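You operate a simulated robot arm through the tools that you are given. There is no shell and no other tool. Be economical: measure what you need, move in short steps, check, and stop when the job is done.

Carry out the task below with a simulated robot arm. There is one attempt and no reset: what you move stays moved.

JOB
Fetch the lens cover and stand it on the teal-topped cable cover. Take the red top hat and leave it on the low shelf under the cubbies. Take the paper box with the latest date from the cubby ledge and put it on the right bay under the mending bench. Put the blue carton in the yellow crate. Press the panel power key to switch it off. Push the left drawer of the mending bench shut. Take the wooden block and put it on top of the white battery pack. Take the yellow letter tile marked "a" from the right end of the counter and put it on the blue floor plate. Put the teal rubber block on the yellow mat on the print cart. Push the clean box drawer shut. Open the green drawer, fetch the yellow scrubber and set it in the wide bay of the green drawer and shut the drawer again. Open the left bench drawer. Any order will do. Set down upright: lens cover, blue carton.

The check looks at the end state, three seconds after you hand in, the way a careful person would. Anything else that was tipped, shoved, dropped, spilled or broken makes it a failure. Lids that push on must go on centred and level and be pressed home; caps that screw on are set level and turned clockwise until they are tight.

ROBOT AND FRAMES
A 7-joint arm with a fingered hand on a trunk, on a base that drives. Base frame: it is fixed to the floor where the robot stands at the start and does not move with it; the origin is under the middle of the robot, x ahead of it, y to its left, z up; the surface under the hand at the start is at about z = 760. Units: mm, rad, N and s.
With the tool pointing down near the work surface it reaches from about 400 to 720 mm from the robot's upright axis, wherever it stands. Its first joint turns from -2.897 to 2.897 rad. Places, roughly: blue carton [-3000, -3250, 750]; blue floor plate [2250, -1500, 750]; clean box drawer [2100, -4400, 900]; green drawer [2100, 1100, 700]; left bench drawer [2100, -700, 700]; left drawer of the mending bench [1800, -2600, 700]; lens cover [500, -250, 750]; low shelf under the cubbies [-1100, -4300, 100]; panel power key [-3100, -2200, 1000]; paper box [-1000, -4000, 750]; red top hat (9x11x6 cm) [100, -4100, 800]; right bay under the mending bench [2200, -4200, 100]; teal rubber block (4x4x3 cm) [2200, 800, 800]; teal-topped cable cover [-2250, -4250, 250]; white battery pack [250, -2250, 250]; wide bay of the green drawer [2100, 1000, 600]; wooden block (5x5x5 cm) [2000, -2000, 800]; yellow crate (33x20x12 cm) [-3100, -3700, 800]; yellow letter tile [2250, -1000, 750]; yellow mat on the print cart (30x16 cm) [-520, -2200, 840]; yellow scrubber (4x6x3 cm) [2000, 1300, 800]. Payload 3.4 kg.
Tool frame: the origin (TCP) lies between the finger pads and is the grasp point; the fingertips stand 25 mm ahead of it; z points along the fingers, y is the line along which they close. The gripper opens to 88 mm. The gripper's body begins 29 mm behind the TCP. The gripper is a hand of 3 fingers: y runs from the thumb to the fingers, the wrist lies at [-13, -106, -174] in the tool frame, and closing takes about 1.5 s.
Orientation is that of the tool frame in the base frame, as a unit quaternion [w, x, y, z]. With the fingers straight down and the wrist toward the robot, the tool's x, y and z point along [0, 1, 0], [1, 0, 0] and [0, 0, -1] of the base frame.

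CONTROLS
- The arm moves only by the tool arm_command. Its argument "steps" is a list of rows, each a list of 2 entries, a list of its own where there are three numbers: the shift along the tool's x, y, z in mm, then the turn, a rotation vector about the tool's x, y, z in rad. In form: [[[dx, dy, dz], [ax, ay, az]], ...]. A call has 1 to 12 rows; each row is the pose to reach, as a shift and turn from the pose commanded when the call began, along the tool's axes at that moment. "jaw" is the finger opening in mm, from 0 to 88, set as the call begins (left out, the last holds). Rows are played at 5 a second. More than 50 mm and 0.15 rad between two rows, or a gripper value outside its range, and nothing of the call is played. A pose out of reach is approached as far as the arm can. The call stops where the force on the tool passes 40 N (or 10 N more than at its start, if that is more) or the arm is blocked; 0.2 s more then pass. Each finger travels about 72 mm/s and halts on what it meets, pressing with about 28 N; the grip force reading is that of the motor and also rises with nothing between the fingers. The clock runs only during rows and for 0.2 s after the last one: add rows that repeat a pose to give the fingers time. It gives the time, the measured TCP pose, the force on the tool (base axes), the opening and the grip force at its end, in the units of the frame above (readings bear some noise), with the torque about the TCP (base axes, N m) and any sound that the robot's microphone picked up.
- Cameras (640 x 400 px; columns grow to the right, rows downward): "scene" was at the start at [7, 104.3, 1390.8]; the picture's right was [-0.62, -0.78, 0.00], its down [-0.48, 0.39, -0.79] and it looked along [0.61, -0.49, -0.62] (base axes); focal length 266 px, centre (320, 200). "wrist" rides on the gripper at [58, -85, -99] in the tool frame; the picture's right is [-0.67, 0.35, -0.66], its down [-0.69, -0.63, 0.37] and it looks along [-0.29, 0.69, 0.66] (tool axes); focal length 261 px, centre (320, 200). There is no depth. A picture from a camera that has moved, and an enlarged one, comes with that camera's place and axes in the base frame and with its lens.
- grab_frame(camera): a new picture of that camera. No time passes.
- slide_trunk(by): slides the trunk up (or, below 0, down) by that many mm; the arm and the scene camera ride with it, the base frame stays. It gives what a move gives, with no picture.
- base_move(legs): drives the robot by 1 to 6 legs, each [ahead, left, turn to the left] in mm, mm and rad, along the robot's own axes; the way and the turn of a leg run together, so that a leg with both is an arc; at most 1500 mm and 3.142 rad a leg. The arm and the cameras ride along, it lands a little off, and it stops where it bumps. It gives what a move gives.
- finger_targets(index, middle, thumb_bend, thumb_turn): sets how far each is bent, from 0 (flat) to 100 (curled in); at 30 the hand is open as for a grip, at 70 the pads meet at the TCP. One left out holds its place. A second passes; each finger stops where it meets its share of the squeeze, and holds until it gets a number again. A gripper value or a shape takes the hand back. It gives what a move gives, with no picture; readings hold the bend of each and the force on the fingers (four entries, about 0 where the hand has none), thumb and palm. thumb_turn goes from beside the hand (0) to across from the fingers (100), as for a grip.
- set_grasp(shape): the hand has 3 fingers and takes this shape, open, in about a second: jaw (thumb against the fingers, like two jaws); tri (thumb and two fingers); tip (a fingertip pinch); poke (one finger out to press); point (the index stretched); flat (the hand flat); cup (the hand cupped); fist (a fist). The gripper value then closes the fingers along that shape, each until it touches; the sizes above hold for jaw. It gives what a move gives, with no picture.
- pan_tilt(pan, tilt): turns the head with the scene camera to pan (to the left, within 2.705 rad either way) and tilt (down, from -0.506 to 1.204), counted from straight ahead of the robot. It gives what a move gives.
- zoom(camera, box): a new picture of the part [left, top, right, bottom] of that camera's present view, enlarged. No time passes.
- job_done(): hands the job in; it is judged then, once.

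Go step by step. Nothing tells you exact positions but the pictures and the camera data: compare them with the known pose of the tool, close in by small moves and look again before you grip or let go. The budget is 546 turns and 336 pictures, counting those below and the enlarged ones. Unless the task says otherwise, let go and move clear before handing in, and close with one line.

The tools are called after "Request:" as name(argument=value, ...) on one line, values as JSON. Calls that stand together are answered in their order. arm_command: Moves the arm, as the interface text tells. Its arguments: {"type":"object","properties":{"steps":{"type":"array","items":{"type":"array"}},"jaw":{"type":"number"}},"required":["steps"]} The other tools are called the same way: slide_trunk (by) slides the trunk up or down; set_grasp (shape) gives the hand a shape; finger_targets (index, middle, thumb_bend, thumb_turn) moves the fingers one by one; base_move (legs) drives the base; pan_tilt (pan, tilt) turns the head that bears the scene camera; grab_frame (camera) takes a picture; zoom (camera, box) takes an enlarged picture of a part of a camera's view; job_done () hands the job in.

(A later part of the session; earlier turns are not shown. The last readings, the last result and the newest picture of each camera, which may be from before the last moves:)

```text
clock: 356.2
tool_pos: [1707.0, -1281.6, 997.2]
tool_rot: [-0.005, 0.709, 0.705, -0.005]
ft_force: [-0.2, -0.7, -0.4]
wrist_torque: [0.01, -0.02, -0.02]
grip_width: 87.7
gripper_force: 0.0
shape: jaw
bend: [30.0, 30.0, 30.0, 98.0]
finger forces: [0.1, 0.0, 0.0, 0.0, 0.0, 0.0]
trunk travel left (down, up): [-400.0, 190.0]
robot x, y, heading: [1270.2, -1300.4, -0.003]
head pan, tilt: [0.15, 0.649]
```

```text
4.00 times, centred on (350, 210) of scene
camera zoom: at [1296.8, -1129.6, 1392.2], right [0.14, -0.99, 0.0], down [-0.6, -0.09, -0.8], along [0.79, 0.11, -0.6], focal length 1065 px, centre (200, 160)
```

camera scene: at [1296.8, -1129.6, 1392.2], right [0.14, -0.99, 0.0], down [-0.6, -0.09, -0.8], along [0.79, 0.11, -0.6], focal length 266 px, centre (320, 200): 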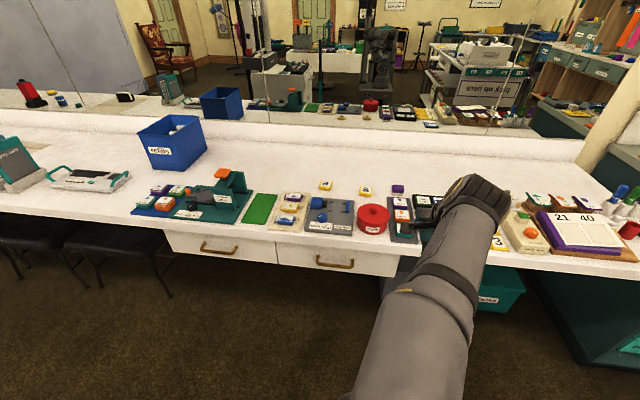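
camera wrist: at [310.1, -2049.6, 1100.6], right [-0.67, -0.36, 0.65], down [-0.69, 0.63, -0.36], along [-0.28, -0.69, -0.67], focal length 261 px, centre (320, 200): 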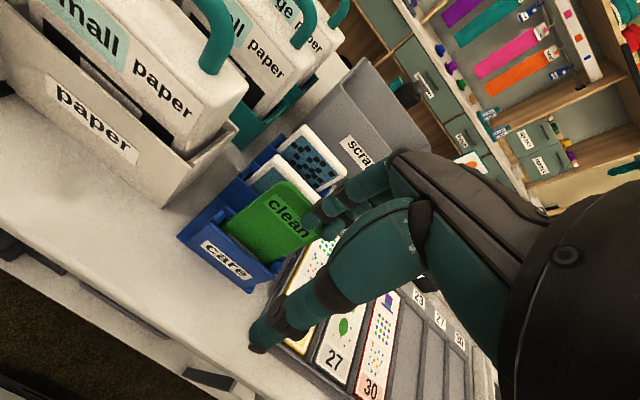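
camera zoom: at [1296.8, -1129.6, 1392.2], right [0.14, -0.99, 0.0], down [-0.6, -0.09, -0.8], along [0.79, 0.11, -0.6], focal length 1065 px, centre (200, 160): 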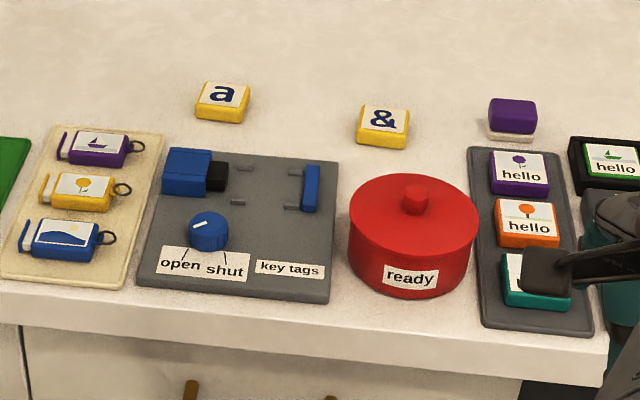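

Tile "a" is at ≈(2188,-1027). I drive up to the counter and bring the hand near it.

Request:
base_move(legs=[[280, 220, 0]])

Request:
arm_command(steps=[[[10, 45, 10], [0, 0, 0]], [[20, 90, 20], [0, 0, 0]], [[30, 130, 40], [0, 0, 0]], [[33, 165, 60], [0, 0, 0]], [[33, 165, 60], [0, 0, 0]]])

Request:
grab_frame(camera="wrist")

Request:
grab_frame(camera="scene")

```text
clock: 358.5
tool_pos: [1996.0, -1063.4, 997.0]
tool_rot: [-0.006, 0.711, 0.703, -0.006]
ft_force: [0.7, -0.8, 0.0]
wrist_torque: [-0.01, 0.04, -0.02]
grip_width: 87.8
gripper_force: 0.1
shape: jaw
bend: [30.0, 30.0, 30.0, 98.0]
finger forces: [0.1, 0.0, 0.0, 0.0, 0.0, 0.0]
trunk travel left (down, up): [-400.0, 190.0]
robot x, y, heading: [1553.8, -1081.7, -0.009]
head pan, tilt: [0.15, 0.649]
```

```text
clock: 359.7
tool_pos: [2160.2, -1031.1, 936.0]
tool_rot: [-0.006, 0.711, 0.703, -0.006]
ft_force: [-0.7, 0.4, -0.1]
wrist_torque: [0.0, 0.01, 0.0]
grip_width: 88.0
gripper_force: 0.0
shape: jaw
bend: [30.0, 30.0, 30.0, 98.0]
finger forces: [0.1, 0.0, 0.0, 0.0, 0.0, 0.0]
trunk travel left (down, up): [-400.0, 190.0]
robot x, y, heading: [1559.5, -1080.9, -0.009]
head pan, tilt: [0.15, 0.649]
```

```text
189 pictures are left
camera wrist: at [2078.3, -972.9, 1036.4], right [0.35, -0.67, 0.65], down [-0.64, -0.68, -0.36], along [0.68, -0.29, -0.67], focal length 261 px, centre (320, 200)
```

wrist: 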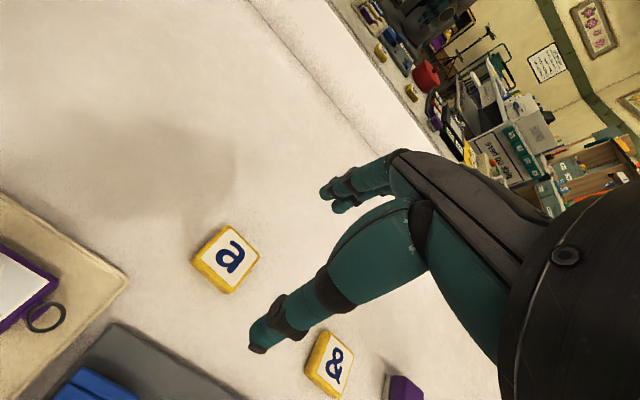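

```text
188 pictures are left
camera scene: at [1585.3, -909.7, 1392.2], right [0.14, -0.99, 0.0], down [-0.6, -0.09, -0.8], along [0.79, 0.11, -0.6], focal length 266 px, centre (320, 200)
```

scene: 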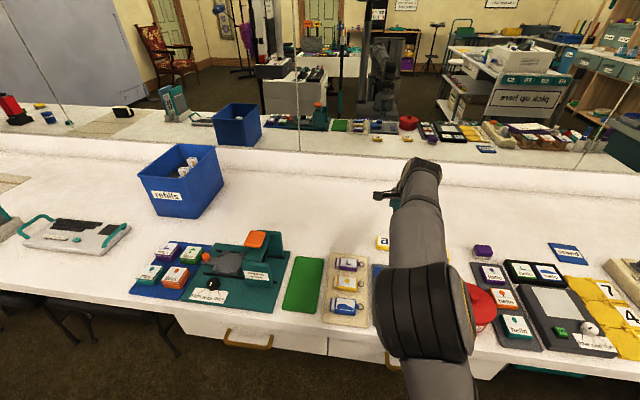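

Tile "a" centre (2177,-1023), about 40×47 mm, axis-aligned. Descend over it.

Request:
arm_command(steps=[[[8, 17, 40], [0, 0, 0]], [[8, 17, 80], [0, 0, 0]], [[8, 17, 105], [0, 0, 0]], [[8, 17, 116], [0, 0, 0]], [[8, 17, 116], [0, 0, 0]]])

Request:
grab_frame(camera="wrist")

```text
clock: 360.9
tool_pos: [2173.9, -1022.4, 818.7]
tool_rot: [-0.005, 0.711, 0.704, -0.005]
ft_force: [0.0, -0.4, -0.3]
wrist_torque: [-0.04, 0.02, 0.01]
grip_width: 87.6
gripper_force: 0.0
shape: jaw
bend: [30.0, 30.0, 30.0, 98.0]
finger forces: [0.0, 0.1, 0.0, 0.1, 0.0, 0.1]
trunk travel left (down, up): [-400.0, 190.0]
robot x, y, heading: [1557.7, -1083.0, -0.011]
head pan, tilt: [0.15, 0.649]
```

```text
187 pictures are left
camera wrist: at [2093.0, -964.1, 919.0], right [0.35, -0.67, 0.65], down [-0.64, -0.68, -0.36], along [0.68, -0.29, -0.67], focal length 261 px, centre (320, 200)
```

wrist: 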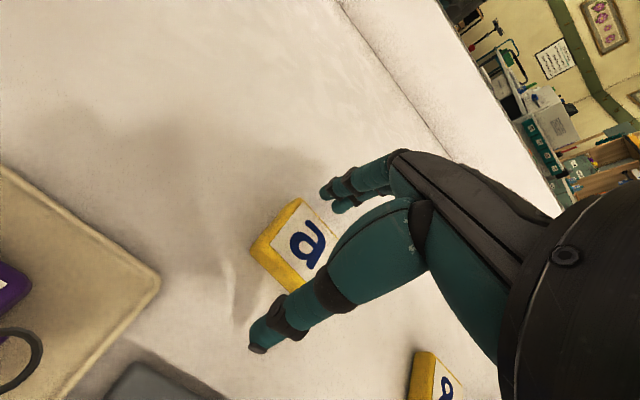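

Request:
arm_command(steps=[[[0, 2, 2], [0, 0, 0]], [[0, 3, 4], [0, 0, 0]], [[0, 3, 6], [0, 0, 0]]])

Request:
arm_command(steps=[[[0, 0, 0], [0, 0, 0]], [[0, 0, 0], [0, 0, 0]], [[0, 0, 0], [0, 0, 0]], [[0, 0, 0], [0, 0, 0]], [[0, 0, 0], [0, 0, 0]], [[0, 0, 0], [0, 0, 0]], [[0, 0, 0], [0, 0, 0]]], jaw=0)

Request:
zoom(camera="wrist", box=[200, 150, 400, 350])

```text
clock: 361.7
tool_pos: [2177.4, -1023.1, 812.1]
tool_rot: [-0.006, 0.711, 0.703, -0.006]
ft_force: [-0.3, 0.0, -0.4]
wrist_torque: [0.0, 0.0, 0.0]
grip_width: 87.7
gripper_force: 0.1
shape: jaw
bend: [30.0, 30.0, 30.0, 98.0]
finger forces: [0.1, 0.0, 0.0, 0.1, 0.0, 0.1]
trunk travel left (down, up): [-400.0, 190.0]
robot x, y, heading: [1560.3, -1080.1, -0.011]
head pan, tilt: [0.15, 0.649]
```

```text
clock: 363.3
tool_pos: [2177.5, -1024.1, 811.9]
tool_rot: [-0.005, 0.711, 0.703, -0.006]
ft_force: [-0.4, 0.4, -0.5]
wrist_torque: [-0.05, -0.03, 0.02]
grip_width: 42.0
gripper_force: 27.8
shape: jaw
bend: [74.0, 46.0, 71.0, 100.0]
finger forces: [16.4, 9.1, 0.0, 0.0, 25.4, 0.1]
trunk travel left (down, up): [-400.0, 190.0]
robot x, y, heading: [1556.9, -1081.1, -0.003]
head pan, tilt: [0.15, 0.649]
```

```text
2.00 times, centred on (300, 250) of wrist
camera zoom: at [2095.8, -964.8, 913.2], right [0.35, -0.67, 0.65], down [-0.64, -0.68, -0.36], along [0.68, -0.29, -0.67], focal length 521 px, centre (360, 100)
```

zoom: 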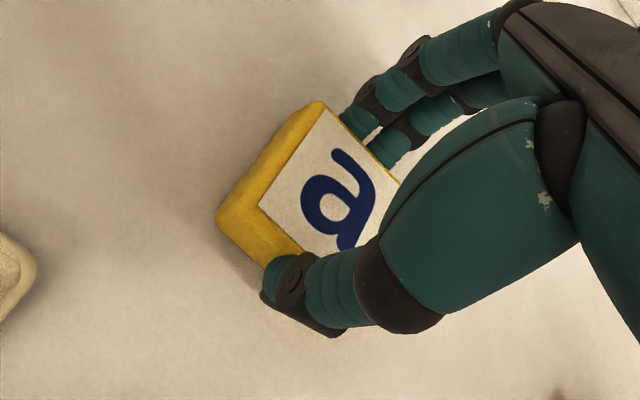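

Gripped at 42 mm. Lift and move back to see the blue plate.

Request:
arm_command(steps=[[[0, 0, -10], [0, 0, 0]], [[0, 0, -40], [0, 0, 0]], [[0, 0, -80], [0, 0, 0]], [[0, 0, -120], [0, 0, 0]], [[0, 0, -160], [0, 0, 0]], [[0, -40, -180], [0, 0, 0]], [[0, -80, -180], [0, 0, 0]], [[0, -120, -180], [0, 0, 0]]])

Request:
base_move(legs=[[0, -470, 0.008]])

Request:
grab_frame(camera="wrist")

Request:
grab_frame(camera="scene")

```text
clock: 365.1
tool_pos: [2061.7, -1023.0, 994.3]
tool_rot: [-0.005, 0.711, 0.704, -0.006]
ft_force: [-0.5, -0.3, -1.1]
wrist_torque: [0.01, 0.01, -0.02]
grip_width: 41.6
gripper_force: 27.9
shape: jaw
bend: [74.0, 46.0, 71.0, 100.0]
finger forces: [16.3, 9.2, 0.0, 0.1, 25.5, 0.0]
trunk travel left (down, up): [-400.0, 190.0]
robot x, y, heading: [1561.8, -1082.1, -0.009]
head pan, tilt: [0.15, 0.649]
```

```text
clock: 367.9
tool_pos: [2059.6, -1493.7, 994.5]
tool_rot: [-0.005, 0.707, 0.707, -0.005]
ft_force: [-0.3, 0.0, 0.1]
wrist_torque: [0.02, 0.03, 0.0]
grip_width: 41.7
gripper_force: 27.6
shape: jaw
bend: [74.0, 46.0, 71.0, 100.0]
finger forces: [16.3, 9.2, 0.0, 0.0, 25.5, 0.1]
trunk travel left (down, up): [-400.0, 190.0]
robot x, y, heading: [1557.4, -1555.1, 0.006]
head pan, tilt: [0.15, 0.649]
```

```text
185 pictures are left
camera wrist: at [1976.2, -1435.4, 1095.4], right [0.36, -0.67, 0.65], down [-0.64, -0.69, -0.36], along [0.68, -0.29, -0.67], focal length 261 px, centre (320, 200)
```

wrist: 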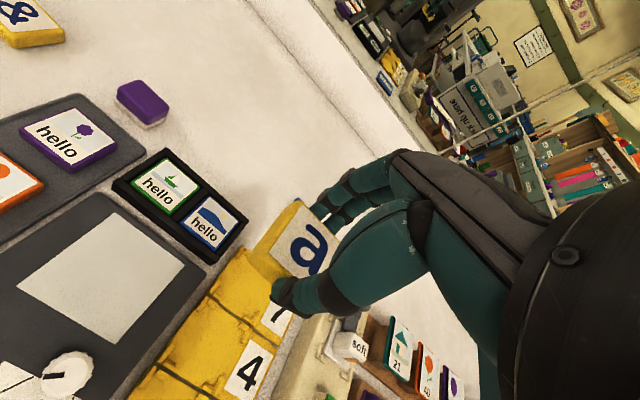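

```text
184 pictures are left
camera scene: at [1581.8, -1384.8, 1392.3], right [0.15, -0.99, 0.0], down [-0.6, -0.09, -0.8], along [0.79, 0.12, -0.6], focal length 266 px, centre (320, 200)
```

scene: 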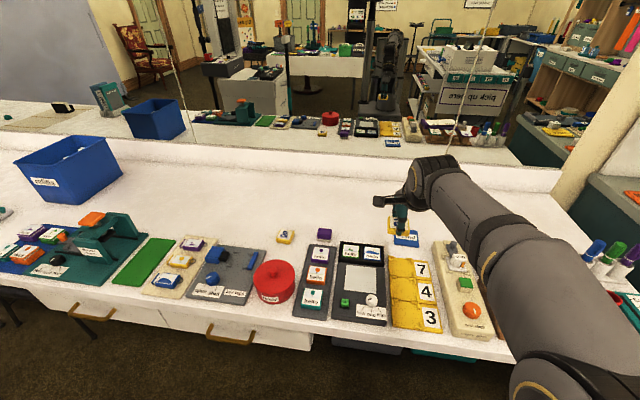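

Request:
zoom(camera="scene", box=[360, 200, 456, 260])

```text
6.67 times, centred on (408, 230) of scene
camera zoom: at [1581.8, -1384.8, 1392.3], right [0.15, -0.99, 0.0], down [-0.6, -0.09, -0.8], along [0.79, 0.12, -0.6], focal length 1775 px, centre (-267, 0)
```

zoom: 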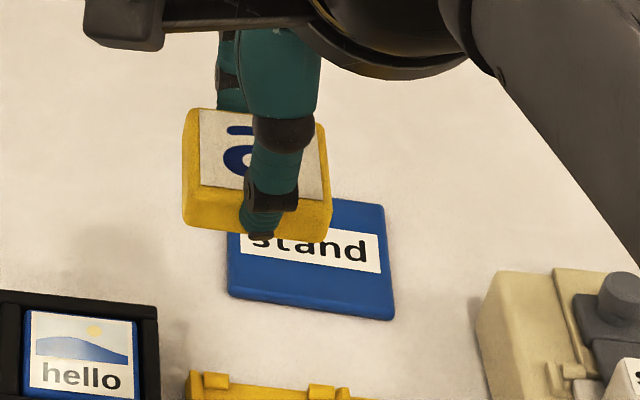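

Plate centre ≈(2223,-1565). Move the tile above it.

Request:
arm_command(steps=[[[-18, 40, 0], [0, 0, 0]], [[-36, 80, 0], [0, 0, 0]], [[-54, 120, 10], [0, 0, 0]], [[-71, 163, 20], [0, 0, 0]], [[-71, 163, 60], [0, 0, 0]], [[-71, 163, 100], [0, 0, 0]], [[-71, 163, 140], [0, 0, 0]], [[-71, 163, 140], [0, 0, 0]]])

Request:
grab_frame(camera="wrist")

Request:
zoom(camera="scene", box=[360, 190, 456, 250])

```text
clock: 369.7
tool_pos: [2219.1, -1565.1, 851.5]
tool_rot: [-0.006, 0.706, 0.708, -0.004]
ft_force: [-0.4, -0.1, 0.4]
wrist_torque: [-0.01, 0.0, -0.02]
grip_width: 41.4
gripper_force: 27.8
shape: jaw
bend: [74.0, 46.0, 71.0, 100.0]
finger forces: [16.1, 9.1, 0.0, 0.0, 25.4, 0.1]
trunk travel left (down, up): [-400.0, 190.0]
robot x, y, heading: [1553.6, -1556.0, 0.001]
head pan, tilt: [0.15, 0.649]
```

```text
182 pictures are left
camera wrist: at [2137.0, -1506.5, 953.2], right [0.36, -0.67, 0.65], down [-0.64, -0.69, -0.36], along [0.68, -0.29, -0.67], focal length 261 px, centre (320, 200)
```

wrist: 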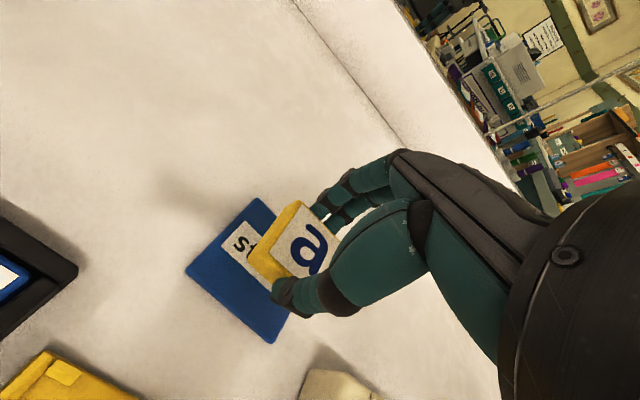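

```text
6.67 times, centred on (408, 220) of scene
camera zoom: at [1581.9, -1384.7, 1392.2], right [0.15, -0.99, 0.0], down [-0.6, -0.09, -0.8], along [0.79, 0.12, -0.6], focal length 1775 px, centre (-267, 67)
```

zoom: 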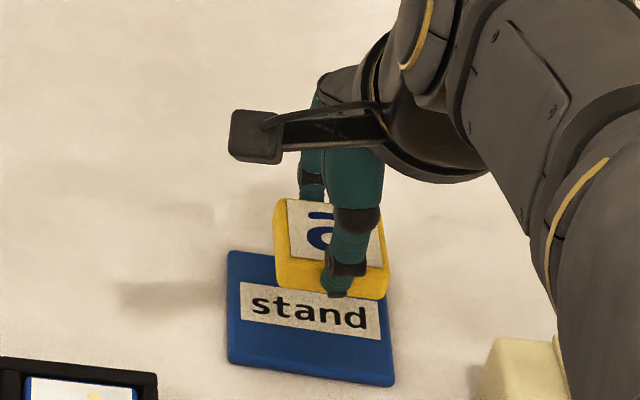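

Request:
arm_command(steps=[[[8, -3, 12], [0, 0, 0]], [[8, -3, 24], [0, 0, 0]], [[8, -3, 28], [0, 0, 0]], [[8, -3, 31], [0, 0, 0]], [[8, -3, 34], [0, 0, 0]]])

Request:
zoom(camera="scene", box=[360, 190, 456, 250])

```text
clock: 370.9
tool_pos: [2216.3, -1556.4, 818.2]
tool_rot: [-0.005, 0.706, 0.708, -0.005]
ft_force: [0.5, -0.5, 1.6]
wrist_torque: [0.01, -0.04, 0.01]
grip_width: 41.7
gripper_force: 27.9
shape: jaw
bend: [74.0, 46.0, 71.0, 100.0]
finger forces: [16.5, 9.3, 0.0, 0.0, 25.8, 0.0]
trunk travel left (down, up): [-400.0, 190.0]
robot x, y, heading: [1555.7, -1553.4, 0.003]
head pan, tilt: [0.15, 0.649]
```

```text
6.67 times, centred on (408, 220) of scene
camera zoom: at [1581.5, -1384.7, 1392.3], right [0.15, -0.99, 0.0], down [-0.6, -0.09, -0.8], along [0.79, 0.12, -0.6], focal length 1775 px, centre (-267, 67)
```

zoom: 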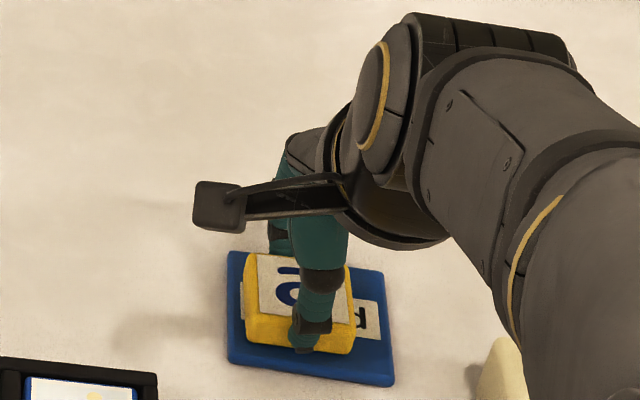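

Request:
arm_command(steps=[[[0, 0, 1], [0, 0, 0]], [[0, 0, 0], [0, 0, 0]], [[0, 0, -2], [0, 0, 0]], [[0, 0, -4], [0, 0, 0]], [[0, 0, -10], [0, 0, 0]], [[0, 0, -40], [0, 0, 0]], [[0, 0, -80], [0, 0, 0]], [[0, 0, -120], [0, 0, 0]]], jaw=66)

Request:
zoom(camera="scene", box=[360, 190, 456, 250])

```text
clock: 372.7
tool_pos: [2217.4, -1556.2, 938.8]
tool_rot: [-0.006, 0.707, 0.708, -0.006]
ft_force: [0.1, -0.1, 0.1]
wrist_torque: [0.02, 0.04, -0.05]
grip_width: 65.5
gripper_force: 0.1
shape: jaw
bend: [27.0, 36.0, 54.0, 99.0]
finger forces: [0.0, 0.0, 0.0, 0.1, 0.1, 0.0]
trunk travel left (down, up): [-400.0, 190.0]
robot x, y, heading: [1556.7, -1552.9, 0.001]
head pan, tilt: [0.15, 0.649]
```

```text
6.67 times, centred on (408, 220) of scene
camera zoom: at [1581.7, -1384.7, 1392.2], right [0.15, -0.99, 0.0], down [-0.6, -0.09, -0.8], along [0.79, 0.12, -0.6], focal length 1775 px, centre (-267, 67)
```

zoom: 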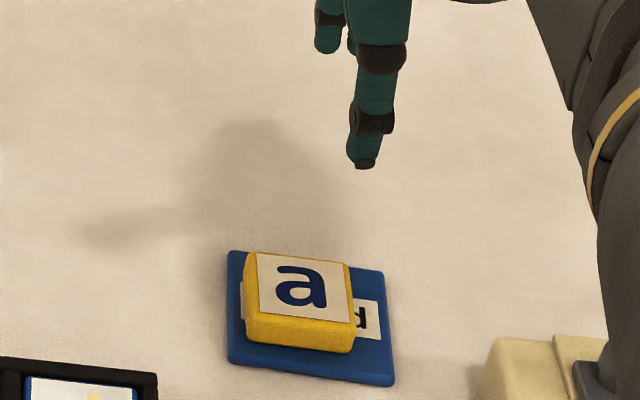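

Tile is on the plate. Next the left bench drawer with brass handle (≈(1873,-705,700)): back off, go left and look from lower.

Request:
base_move(legs=[[-300, 0, 0], [0, 845, 0]])

Request:
arm_command(steps=[[[0, -45, -20], [0, 0, 0]], [[0, -90, -40], [0, 0, 0]], [[0, -135, -60], [0, 0, 0]], [[0, -180, -60], [0, 0, 0]], [[0, -210, -60], [0, 0, 0]]])

Request:
slide_trunk(by=-300)

Request:
pan_tilt(pan=-0.2, tilt=0.6)

Request:
grab_frame(camera="scene")

```text
clock: 377.4
tool_pos: [1917.5, -1016.1, 939.5]
tool_rot: [-0.005, 0.707, 0.707, -0.005]
ft_force: [0.4, -0.7, -1.0]
wrist_torque: [0.03, 0.0, 0.01]
grip_width: 65.6
gripper_force: 0.1
shape: jaw
bend: [27.0, 36.0, 54.0, 99.0]
finger forces: [0.0, 0.1, 0.0, 0.0, 0.0, 0.0]
trunk travel left (down, up): [-400.0, 190.0]
robot x, y, heading: [1256.6, -1017.4, -0.008]
head pan, tilt: [0.15, 0.649]
stopped in leg 2: the robot was blocked; the commanded pose is now the measured one
```

```text
clock: 378.6
tool_pos: [1708.6, -1015.4, 1001.5]
tool_rot: [-0.005, 0.707, 0.707, -0.006]
ft_force: [0.3, 0.0, -1.0]
wrist_torque: [0.0, -0.02, -0.02]
grip_width: 65.8
gripper_force: 0.0
shape: jaw
bend: [27.0, 36.0, 54.0, 99.0]
finger forces: [0.0, 0.0, 0.0, 0.0, 0.0, 0.0]
trunk travel left (down, up): [-400.0, 190.0]
robot x, y, heading: [1255.4, -1012.3, 0.003]
head pan, tilt: [0.15, 0.649]
```

```text
clock: 381.6
tool_pos: [1707.6, -1015.0, 702.0]
tool_rot: [-0.005, 0.707, 0.707, -0.006]
ft_force: [-0.5, -0.1, -0.2]
wrist_torque: [-0.02, 0.03, -0.01]
grip_width: 65.7
gripper_force: 0.0
shape: jaw
bend: [27.0, 36.0, 54.0, 99.0]
finger forces: [0.0, 0.0, 0.0, 0.0, 0.1, 0.0]
trunk travel left (down, up): [-100.0, 490.0]
robot x, y, heading: [1254.5, -1010.9, 0.004]
head pan, tilt: [0.15, 0.649]
```

```text
clock: 382.4
tool_pos: [1707.6, -1014.0, 701.3]
tool_rot: [-0.006, 0.707, 0.707, -0.006]
ft_force: [0.0, -0.4, -0.6]
wrist_torque: [0.0, 0.02, 0.01]
grip_width: 65.6
gripper_force: 0.1
shape: jaw
bend: [27.0, 36.0, 54.0, 99.0]
finger forces: [0.0, 0.0, 0.0, 0.0, 0.0, 0.1]
trunk travel left (down, up): [-100.0, 490.0]
robot x, y, heading: [1253.9, -1010.7, 0.001]
head pan, tilt: [-0.201, 0.6]
```

```text
178 pictures are left
camera scene: at [1281.7, -873.9, 1096.5], right [-0.2, -0.98, 0.0], down [-0.55, 0.11, -0.83], along [0.81, -0.16, -0.56], focal length 266 px, centre (320, 200)
```

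scene: 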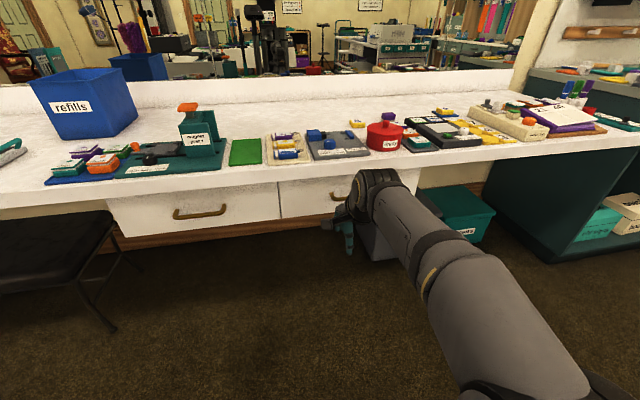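

The robot was blocked on its left side; I look there.

Request:
pan_tilt(pan=1.7, tilt=0.8)

Request:
grab_frame(camera="scene")

```text
clock: 384.3
tool_pos: [1708.1, -1014.4, 701.1]
tool_rot: [-0.005, 0.707, 0.707, -0.005]
ft_force: [-0.5, -0.1, -0.3]
wrist_torque: [0.01, -0.03, 0.02]
grip_width: 65.4
gripper_force: 0.1
shape: jaw
bend: [27.0, 36.0, 54.0, 99.0]
finger forces: [0.0, 0.1, 0.0, 0.0, 0.1, 0.0]
trunk travel left (down, up): [-100.0, 490.0]
robot x, y, heading: [1256.3, -1012.5, 0.002]
head pan, tilt: [1.7, 0.799]
```

```text
177 pictures are left
camera scene: at [1184.7, -776.4, 1079.7], right [0.99, 0.13, 0.0], down [0.09, -0.71, -0.7], along [-0.09, 0.69, -0.72], focal length 266 px, centre (320, 200)
```

scene: 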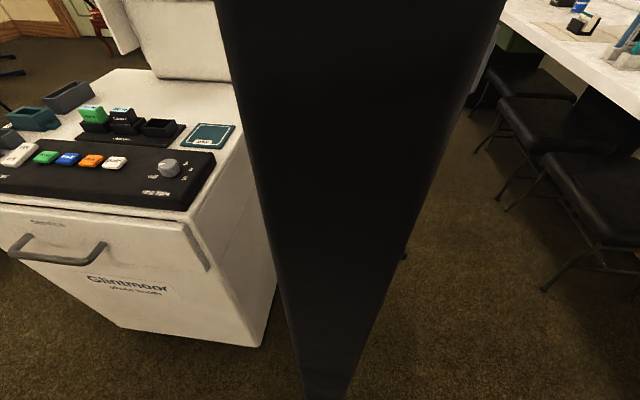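

A black stand pole is right there on my left (≈(1185,-630)), untouched-looking and vertical. I'll keep the base here and reach left with the arm: handle ≈(1889,-673,669).

Request:
base_move(legs=[[20, -30, 0]])

Request:
arm_command(steps=[[[40, 0, 0], [0, 0, 0]], [[80, 0, 0], [0, 0, 0]], [[120, 0, 0], [0, 0, 0]], [[160, 0, 0], [0, 0, 0]], [[200, 0, 0], [-0.12, 0, 0]], [[240, 0, 0], [-0.25, 0, 0]], [[280, 0, 0], [-0.37, 0, 0]], [[320, 0, 0], [-0.5, 0, 0]], [[345, 0, 0], [-0.62, 0, 0]], [[362, 0, 0], [-0.75, 0, 0]], [[362, 0, 0], [-0.87, 0, 0]], [[362, 0, 0], [-1.0, 0, 0]]], jaw=88)

Request:
pan_tilt(pan=0.3, tilt=0.6)

Request:
grab_frame(camera="scene")

Request:
grab_frame(camera="wrist")

```text
clock: 385.1
tool_pos: [1727.7, -1045.7, 702.1]
tool_rot: [-0.005, 0.707, 0.707, -0.005]
ft_force: [0.2, 0.3, 0.1]
wrist_torque: [-0.01, -0.01, -0.02]
grip_width: 65.8
gripper_force: 0.1
shape: jaw
bend: [27.0, 36.0, 54.0, 99.0]
finger forces: [0.1, 0.1, 0.0, 0.0, 0.0, 0.1]
trunk travel left (down, up): [-100.0, 490.0]
robot x, y, heading: [1274.0, -1042.3, -0.003]
head pan, tilt: [1.7, 0.799]
```

```text
clock: 387.8
tool_pos: [1728.8, -682.9, 701.9]
tool_rot: [0.335, 0.623, 0.623, 0.335]
ft_force: [0.2, -0.6, 0.1]
wrist_torque: [-0.02, 0.01, 0.0]
grip_width: 87.4
gripper_force: 0.1
shape: jaw
bend: [30.0, 30.0, 30.0, 98.0]
finger forces: [0.1, 0.1, 0.1, 0.1, 0.0, 0.1]
trunk travel left (down, up): [-100.0, 490.0]
robot x, y, heading: [1272.6, -1045.5, -0.001]
head pan, tilt: [1.7, 0.799]
```

```text
clock: 389.3
tool_pos: [1729.0, -683.1, 701.6]
tool_rot: [0.334, 0.624, 0.623, 0.334]
ft_force: [0.5, -0.7, -0.4]
wrist_torque: [0.03, 0.01, -0.01]
grip_width: 87.5
gripper_force: 0.0
shape: jaw
bend: [30.0, 30.0, 30.0, 98.0]
finger forces: [0.0, 0.1, 0.0, 0.0, 0.1, 0.0]
trunk travel left (down, up): [-100.0, 490.0]
robot x, y, heading: [1273.4, -1043.3, 0.006]
head pan, tilt: [0.3, 0.6]
```

```text
176 pictures are left
camera scene: at [1299.4, -860.0, 1096.5], right [0.3, -0.95, 0.0], down [-0.54, -0.17, -0.83], along [0.79, 0.25, -0.56], focal length 266 px, centre (320, 200)
```

scene: 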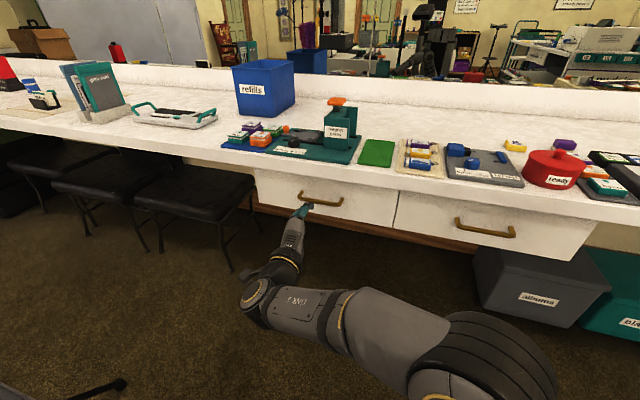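

```text
175 pictures are left
camera wrist: at [1599.7, -625.1, 685.8], right [-0.35, -0.67, 0.65], down [-0.04, -0.69, -0.73], along [0.93, -0.29, 0.21], focal length 261 px, centre (320, 200)
```

wrist: 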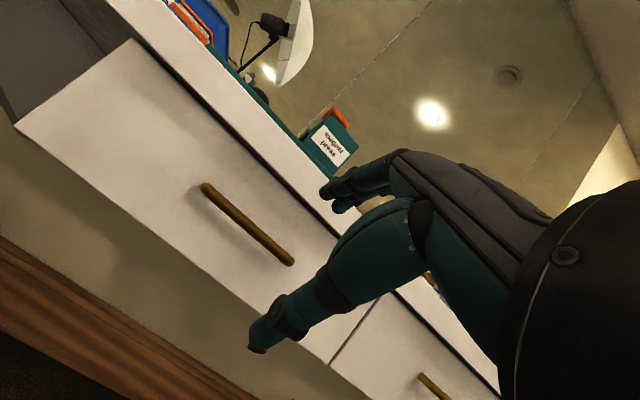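

Handle bar centre ≈(1881,-675,675). I half-close the fingers and approach it along the tilted tool axis.

Request:
finger_targets(index=50, middle=50, thumb_bend=42)

Request:
arm_command(steps=[[[2, 15, 35], [0, 0, 0]], [[4, 30, 70], [0, 0, 0]], [[6, 44, 100], [0, 0, 0]], [[6, 44, 100], [0, 0, 0]]])

Request:
grab_frame(camera="wrist")

Request:
zoom(camera="scene", box=[270, 170, 366, 230])

```text
clock: 390.3
tool_pos: [1730.0, -684.0, 702.5]
tool_rot: [0.334, 0.623, 0.624, 0.334]
ft_force: [0.1, -0.1, 0.6]
wrist_torque: [0.03, -0.01, 0.01]
grip_width: 51.3
gripper_force: 0.2
shape: fingers
bend: [50.0, 50.0, 42.0, 98.0]
finger forces: [0.0, 0.0, 0.0, 0.1, 0.1, 0.1]
trunk travel left (down, up): [-100.0, 490.0]
robot x, y, heading: [1274.4, -1044.8, -0.002]
head pan, tilt: [0.3, 0.6]
```

```text
clock: 391.3
tool_pos: [1838.4, -677.4, 682.4]
tool_rot: [0.335, 0.623, 0.623, 0.334]
ft_force: [-0.6, 0.2, 0.2]
wrist_torque: [0.01, 0.06, -0.05]
grip_width: 50.8
gripper_force: 0.1
shape: fingers
bend: [50.0, 50.0, 42.0, 98.0]
finger forces: [0.1, 0.1, 0.0, 0.1, 0.0, 0.1]
trunk travel left (down, up): [-100.0, 490.0]
robot x, y, heading: [1272.7, -1043.6, 0.002]
head pan, tilt: [0.3, 0.6]
```

```text
174 pictures are left
camera wrist: at [1708.4, -619.1, 666.7], right [-0.35, -0.67, 0.65], down [-0.04, -0.69, -0.73], along [0.93, -0.29, 0.21], focal length 261 px, centre (320, 200)
```

wrist: 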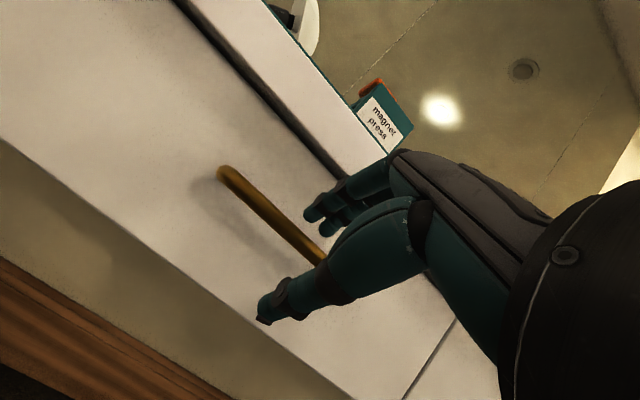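

```text
6.67 times, centred on (318, 200) of scene
camera zoom: at [1299.4, -860.0, 1096.5], right [0.3, -0.95, 0.0], down [-0.54, -0.17, -0.83], along [0.79, 0.24, -0.56], focal length 1775 px, centre (333, 200)
```

zoom: 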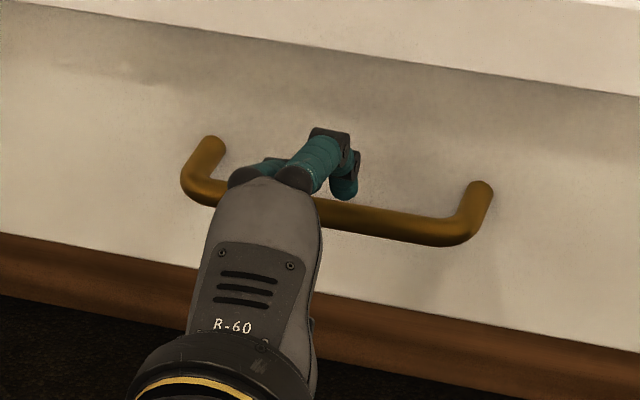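

Request:
arm_command(steps=[[[0, 9, 14], [0, 0, 0]], [[0, 18, 28], [0, 0, 0]], [[0, 18, 28], [0, 0, 0]]])

Request:
grab_frame(camera="wrist")

Request:
zoom(camera="scene", box=[270, 170, 366, 230])

```text
clock: 392.1
tool_pos: [1869.3, -676.9, 684.0]
tool_rot: [0.334, 0.623, 0.623, 0.334]
ft_force: [-1.0, -0.3, 0.6]
wrist_torque: [-0.02, -0.04, -0.01]
grip_width: 50.6
gripper_force: 0.3
shape: fingers
bend: [50.0, 50.0, 42.0, 98.0]
finger forces: [0.6, 0.0, 0.0, 0.0, 0.0, 0.0]
trunk travel left (down, up): [-100.0, 490.0]
robot x, y, heading: [1272.1, -1040.4, 0.003]
head pan, tilt: [0.3, 0.6]
```

```text
172 pictures are left
camera wrist: at [1740.9, -618.5, 667.2], right [-0.35, -0.67, 0.65], down [-0.04, -0.69, -0.73], along [0.93, -0.29, 0.21], focal length 261 px, centre (320, 200)
```

wrist: 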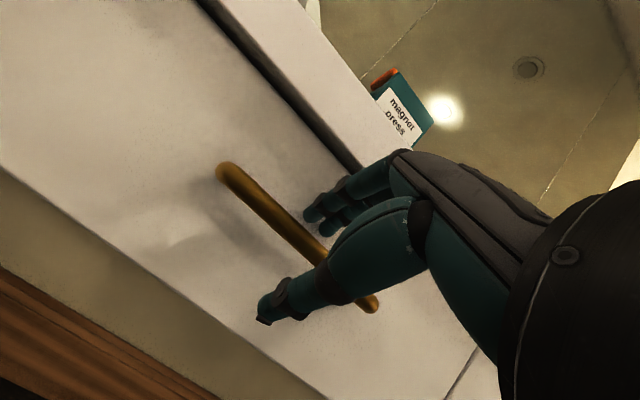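

```text
6.67 times, centred on (318, 200) of scene
camera zoom: at [1299.3, -860.1, 1096.5], right [0.3, -0.95, 0.0], down [-0.54, -0.17, -0.83], along [0.79, 0.24, -0.56], focal length 1775 px, centre (333, 200)
```

zoom: 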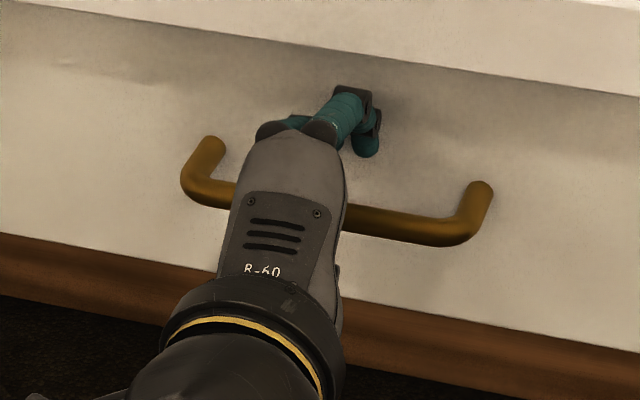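

Request:
arm_command(steps=[[[0, 0, 0], [0, 0, 0]], [[0, 0, 0], [0, 0, 0]], [[0, 0, 0], [0, 0, 0]], [[0, 0, 0], [0, 0, 0]], [[0, 0, 0], [0, 0, 0]], [[0, 0, 0], [0, 0, 0]]], jaw=0)

Request:
zoom(camera="wrist", box=[200, 130, 420, 350])

```text
clock: 393.5
tool_pos: [1868.8, -675.9, 679.2]
tool_rot: [0.334, 0.623, 0.624, 0.332]
ft_force: [-18.5, -1.7, -27.1]
wrist_torque: [-0.04, 0.34, 0.07]
grip_width: 0.0
gripper_force: 27.4
shape: jaw
bend: [76.0, 70.0, 30.0, 100.0]
finger forces: [1.7, 10.6, 0.1, 0.0, 40.4, 0.0]
trunk travel left (down, up): [-100.0, 490.0]
robot x, y, heading: [1273.6, -1046.5, 0.002]
head pan, tilt: [0.3, 0.6]
```

```text
1.82 times, centred on (310, 240) of wrist
camera zoom: at [1740.6, -617.6, 664.2], right [-0.35, -0.67, 0.66], down [-0.05, -0.69, -0.72], along [0.94, -0.28, 0.21], focal length 474 px, centre (338, 127)
```

zoom: 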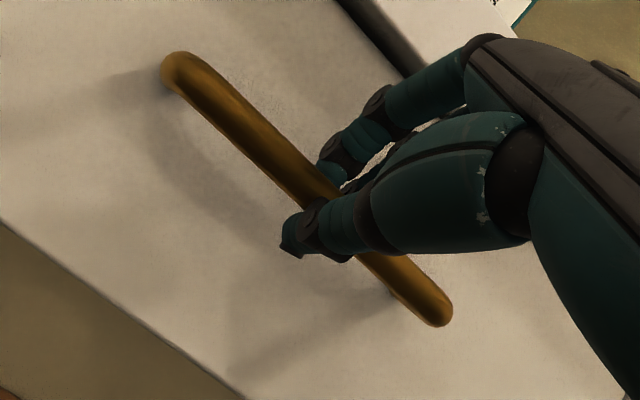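

The bar is gripped. Pull straight back (−x).

Request:
arm_command(steps=[[[0, -5, -8], [0, 0, 0]], [[0, -11, -17], [0, 0, 0]], [[0, -16, -25], [0, 0, 0]], [[0, -22, -34], [0, 0, 0]], [[0, -27, -42], [0, 0, 0]]])

Request:
zoom(camera="scene", box=[238, 160, 398, 260])

```text
clock: 394.7
tool_pos: [1819.6, -677.3, 678.8]
tool_rot: [0.333, 0.623, 0.625, 0.332]
ft_force: [2.0, 0.4, -30.5]
wrist_torque: [-0.04, 0.29, 0.16]
grip_width: 0.1
gripper_force: 28.0
shape: jaw
bend: [76.0, 70.0, 30.0, 100.0]
finger forces: [3.0, 14.9, 0.1, 0.0, 37.0, 0.0]
trunk travel left (down, up): [-100.0, 490.0]
robot x, y, heading: [1274.8, -1047.2, -0.003]
head pan, tilt: [0.3, 0.6]
```

```text
4.00 times, centred on (318, 210) of scene
camera zoom: at [1302.0, -858.4, 1096.0], right [0.3, -0.95, 0.0], down [-0.54, -0.17, -0.82], along [0.79, 0.24, -0.57], focal length 1065 px, centre (328, 160)
```

zoom: 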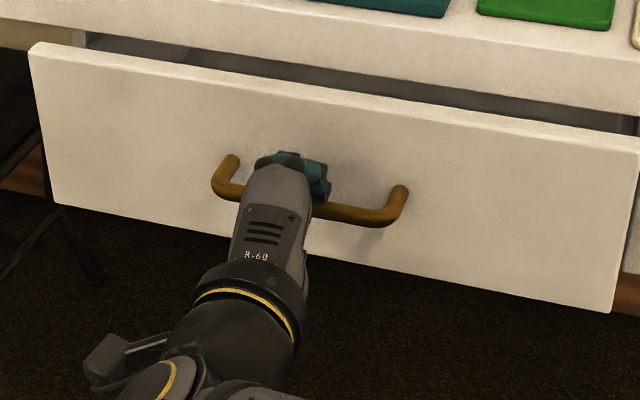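

Opening works. Continue pulling another ~150 mm.

Request:
arm_command(steps=[[[0, -7, -11], [0, 0, 0]], [[0, -14, -22], [0, 0, 0]], [[0, -21, -33], [0, 0, 0]], [[0, -28, -44], [0, 0, 0]], [[0, -35, -55], [0, 0, 0]], [[0, -42, -66], [0, 0, 0]], [[0, -49, -77], [0, 0, 0]], [[0, -56, -88], [0, 0, 0]], [[0, -63, -99], [0, 0, 0]], [[0, -70, -110], [0, 0, 0]], [[0, -77, -121], [0, 0, 0]]])

Request:
grab_frame(camera="scene")

```text
clock: 396.9
tool_pos: [1693.5, -677.0, 678.9]
tool_rot: [0.332, 0.624, 0.628, 0.326]
ft_force: [-2.1, 0.7, -25.8]
wrist_torque: [-0.03, 0.28, 0.15]
grip_width: 0.1
gripper_force: 27.9
shape: jaw
bend: [76.0, 70.0, 28.0, 100.0]
finger forces: [2.9, 13.6, 0.0, 0.1, 36.8, 0.1]
trunk travel left (down, up): [-100.0, 490.0]
robot x, y, heading: [1272.2, -1045.5, -0.001]
head pan, tilt: [0.3, 0.6]
stopped in row 10: the force on the tool passed its limit at 41 N (the readings are from after the stop); the commanded pose is now the measured one
```

```text
168 pictures are left
camera scene: at [1300.8, -858.6, 1096.5], right [0.3, -0.95, 0.0], down [-0.54, -0.17, -0.82], along [0.79, 0.24, -0.57], focal length 266 px, centre (320, 200)
```

scene: 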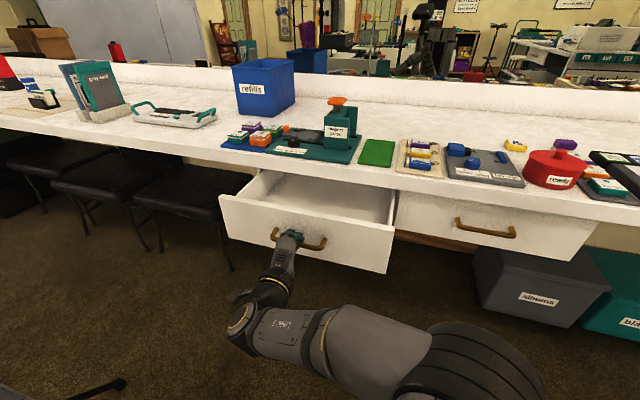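

Drawer is open to its stop. Release and withdraw along the tool axis.

Request:
finger_targets(index=55, middle=55, thumb_bend=30)

Request:
arm_command(steps=[[[0, -2, -15], [0, 0, 0]], [[0, -4, -40], [0, 0, 0]], [[0, -6, -75], [0, 0, 0]], [[0, -6, -110], [0, 0, 0]]])

Request:
zoom(camera="scene", box=[200, 150, 440, 300])

```text
clock: 397.9
tool_pos: [1694.3, -675.8, 684.0]
tool_rot: [0.333, 0.624, 0.624, 0.332]
ft_force: [0.7, -0.5, 0.1]
wrist_torque: [0.03, 0.0, -0.02]
grip_width: 57.1
gripper_force: 0.1
shape: fingers
bend: [55.0, 55.0, 30.0, 100.0]
finger forces: [0.1, 0.1, 0.0, 0.0, 0.1, 0.0]
trunk travel left (down, up): [-100.0, 490.0]
robot x, y, heading: [1276.9, -1047.9, 0.002]
head pan, tilt: [0.3, 0.6]
```

```text
clock: 398.9
tool_pos: [1600.5, -677.2, 739.5]
tool_rot: [0.334, 0.624, 0.624, 0.331]
ft_force: [0.5, -0.6, -0.1]
wrist_torque: [0.0, 0.01, 0.0]
grip_width: 57.8
gripper_force: 0.1
shape: fingers
bend: [55.0, 55.0, 30.0, 100.0]
finger forces: [0.0, 0.0, 0.0, 0.0, 0.1, 0.0]
trunk travel left (down, up): [-100.0, 490.0]
robot x, y, heading: [1275.7, -1044.6, -0.002]
head pan, tilt: [0.3, 0.6]
```

```text
2.67 times, centred on (320, 225) of scene
camera zoom: at [1299.5, -860.0, 1096.5], right [0.3, -0.95, 0.0], down [-0.54, -0.17, -0.82], along [0.79, 0.24, -0.57], focal length 710 px, centre (320, 133)
```

zoom: 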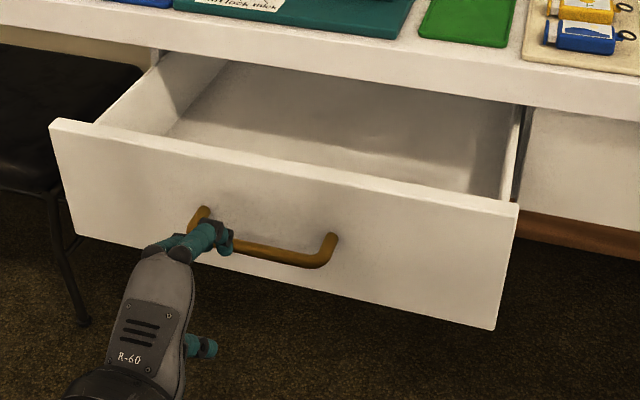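

Drawer is open ~175 mm. Retract the arm, raise up, and drive round (west, then north) to the far-left part of the counter.

Request:
arm_command(steps=[[[-30, 20, -8], [0.08, 0, 0]], [[-60, 40, -16], [0.17, 0, 0]], [[-90, 60, -22], [0.25, 0, 0]], [[-120, 80, -28], [0.34, 0, 0]], [[-150, 100, -34], [0.42, 0, 0]], [[-180, 120, -40], [0.51, 0, 0]], [[-210, 140, -46], [0.59, 0, 0]], [[-240, 155, -52], [0.68, 0, 0]], [[-270, 170, -56], [0.76, 0, 0]], [[-300, 180, -60], [0.85, 0, 0]], [[-330, 190, -64], [0.93, 0, 0]], [[-355, 195, -66], [1.0, 0, 0]]], jaw=88)

Request:
slide_trunk(by=300)

Request:
base_move(legs=[[0, -60, 0], [-700, 0, 0], [-690, 0, 0]])

Request:
pan_tilt(pan=1.3, tilt=0.5)

Request:
grab_frame(camera="scene")

```text
clock: 401.4
tool_pos: [1654.1, -1031.1, 939.3]
tool_rot: [-0.006, 0.706, 0.708, -0.01]
ft_force: [-0.5, 1.0, -0.1]
wrist_torque: [0.03, 0.01, -0.01]
grip_width: 87.6
gripper_force: 0.0
shape: jaw
bend: [30.0, 30.0, 30.0, 98.0]
finger forces: [0.0, 0.0, 0.0, 0.0, 0.0, 0.0]
trunk travel left (down, up): [-100.0, 490.0]
robot x, y, heading: [1277.1, -1044.7, -0.0]
head pan, tilt: [0.3, 0.6]
```

```text
clock: 404.4
tool_pos: [1654.2, -1029.4, 1239.2]
tool_rot: [-0.008, 0.707, 0.708, -0.009]
ft_force: [0.2, 0.1, -0.2]
wrist_torque: [-0.02, -0.03, -0.04]
grip_width: 87.5
gripper_force: 0.1
shape: jaw
bend: [30.0, 30.0, 30.0, 98.0]
finger forces: [0.0, 0.0, 0.0, 0.1, 0.1, 0.0]
trunk travel left (down, up): [-400.0, 190.0]
robot x, y, heading: [1274.1, -1047.3, 0.004]
head pan, tilt: [0.3, 0.6]
```

```text
clock: 412.3
tool_pos: [254.0, -1096.8, 1240.1]
tool_rot: [-0.007, 0.704, 0.71, -0.009]
ft_force: [0.5, -0.8, 0.1]
wrist_torque: [0.02, 0.0, -0.03]
grip_width: 87.9
gripper_force: 0.1
shape: jaw
bend: [30.0, 30.0, 30.0, 98.0]
finger forces: [0.0, 0.1, 0.0, 0.0, 0.0, 0.0]
trunk travel left (down, up): [-400.0, 190.0]
robot x, y, heading: [-123.9, -1114.6, 0.003]
head pan, tilt: [0.3, 0.6]
```

```text
clock: 413.6
tool_pos: [253.6, -1095.8, 1238.8]
tool_rot: [-0.007, 0.704, 0.71, -0.009]
ft_force: [-0.1, -0.2, 0.8]
wrist_torque: [0.0, -0.04, 0.0]
grip_width: 87.5
gripper_force: 0.0
shape: jaw
bend: [30.0, 30.0, 30.0, 98.0]
finger forces: [0.0, 0.1, 0.0, 0.1, 0.1, 0.0]
trunk travel left (down, up): [-400.0, 190.0]
robot x, y, heading: [-123.1, -1111.2, 0.012]
head pan, tilt: [1.3, 0.499]
```

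```text
166 pictures are left
camera scene: at [-161.5, -866.6, 1405.6], right [0.97, -0.26, 0.0], down [-0.13, -0.46, -0.88], along [0.23, 0.85, -0.48], focal length 266 px, centre (320, 200)
```

scene: 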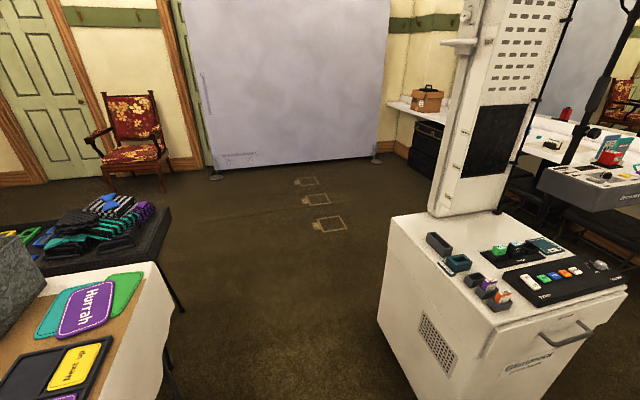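

The passage north is clear. I drive north, then east.

Request:
base_move(legs=[[80, 0, -0.01], [0, 1000, 0], [0, 1000, 0], [1300, 0, 0]])

Request:
pan_tilt(pan=0.0, tilt=0.6)

Request:
grab_frame(camera="scene")

```text
clock: 430.3
tool_pos: [1636.2, 896.2, 1239.3]
tool_rot: [-0.007, 0.704, 0.71, -0.009]
ft_force: [-0.3, -0.1, 0.0]
wrist_torque: [-0.02, 0.01, -0.01]
grip_width: 88.1
gripper_force: 0.1
shape: jaw
bend: [30.0, 30.0, 30.0, 98.0]
finger forces: [0.0, 0.2, 0.0, 0.1, 0.0, 0.0]
trunk travel left (down, up): [-400.0, 190.0]
robot x, y, heading: [1258.5, 878.0, 0.007]
head pan, tilt: [1.3, 0.499]
```

```text
clock: 431.7
tool_pos: [1636.5, 895.1, 1239.2]
tool_rot: [-0.007, 0.704, 0.71, -0.009]
ft_force: [-0.2, 0.8, 0.5]
wrist_torque: [-0.02, -0.01, 0.01]
grip_width: 87.4
gripper_force: 0.1
shape: jaw
bend: [30.0, 30.0, 30.0, 98.0]
finger forces: [0.0, 0.0, 0.1, 0.0, 0.0, 0.0]
trunk travel left (down, up): [-400.0, 190.0]
robot x, y, heading: [1257.5, 878.8, 0.01]
head pan, tilt: [0.0, 0.6]
```

```text
165 pictures are left
camera scene: at [1285.4, 1037.3, 1396.5], right [0.01, -1.0, 0.0], down [-0.56, -0.01, -0.83], along [0.83, 0.01, -0.56], focal length 266 px, centre (320, 200)
```

scene: 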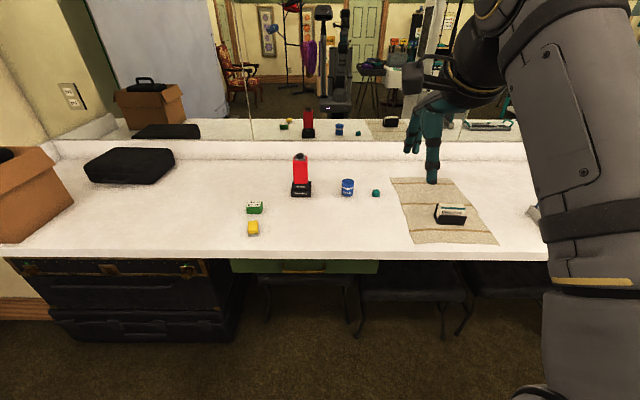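

Request:
zoom(camera="scene", box=[220, 160, 412, 300])

```text
2.86 times, centred on (316, 230) of scene
camera zoom: at [1285.4, 1037.3, 1396.5], right [0.01, -1.0, 0.0], down [-0.56, -0.01, -0.83], along [0.83, 0.01, -0.56], focal length 761 px, centre (331, 114)
```

zoom: 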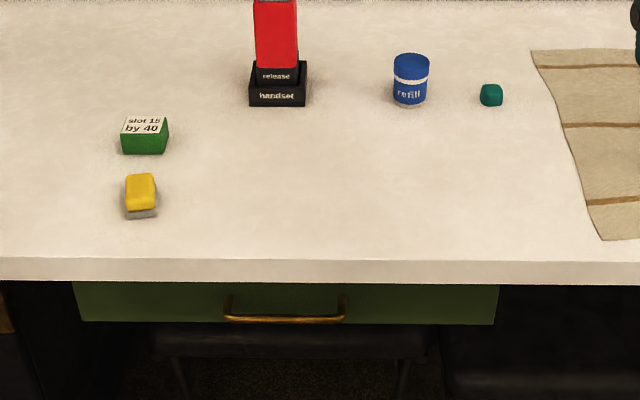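

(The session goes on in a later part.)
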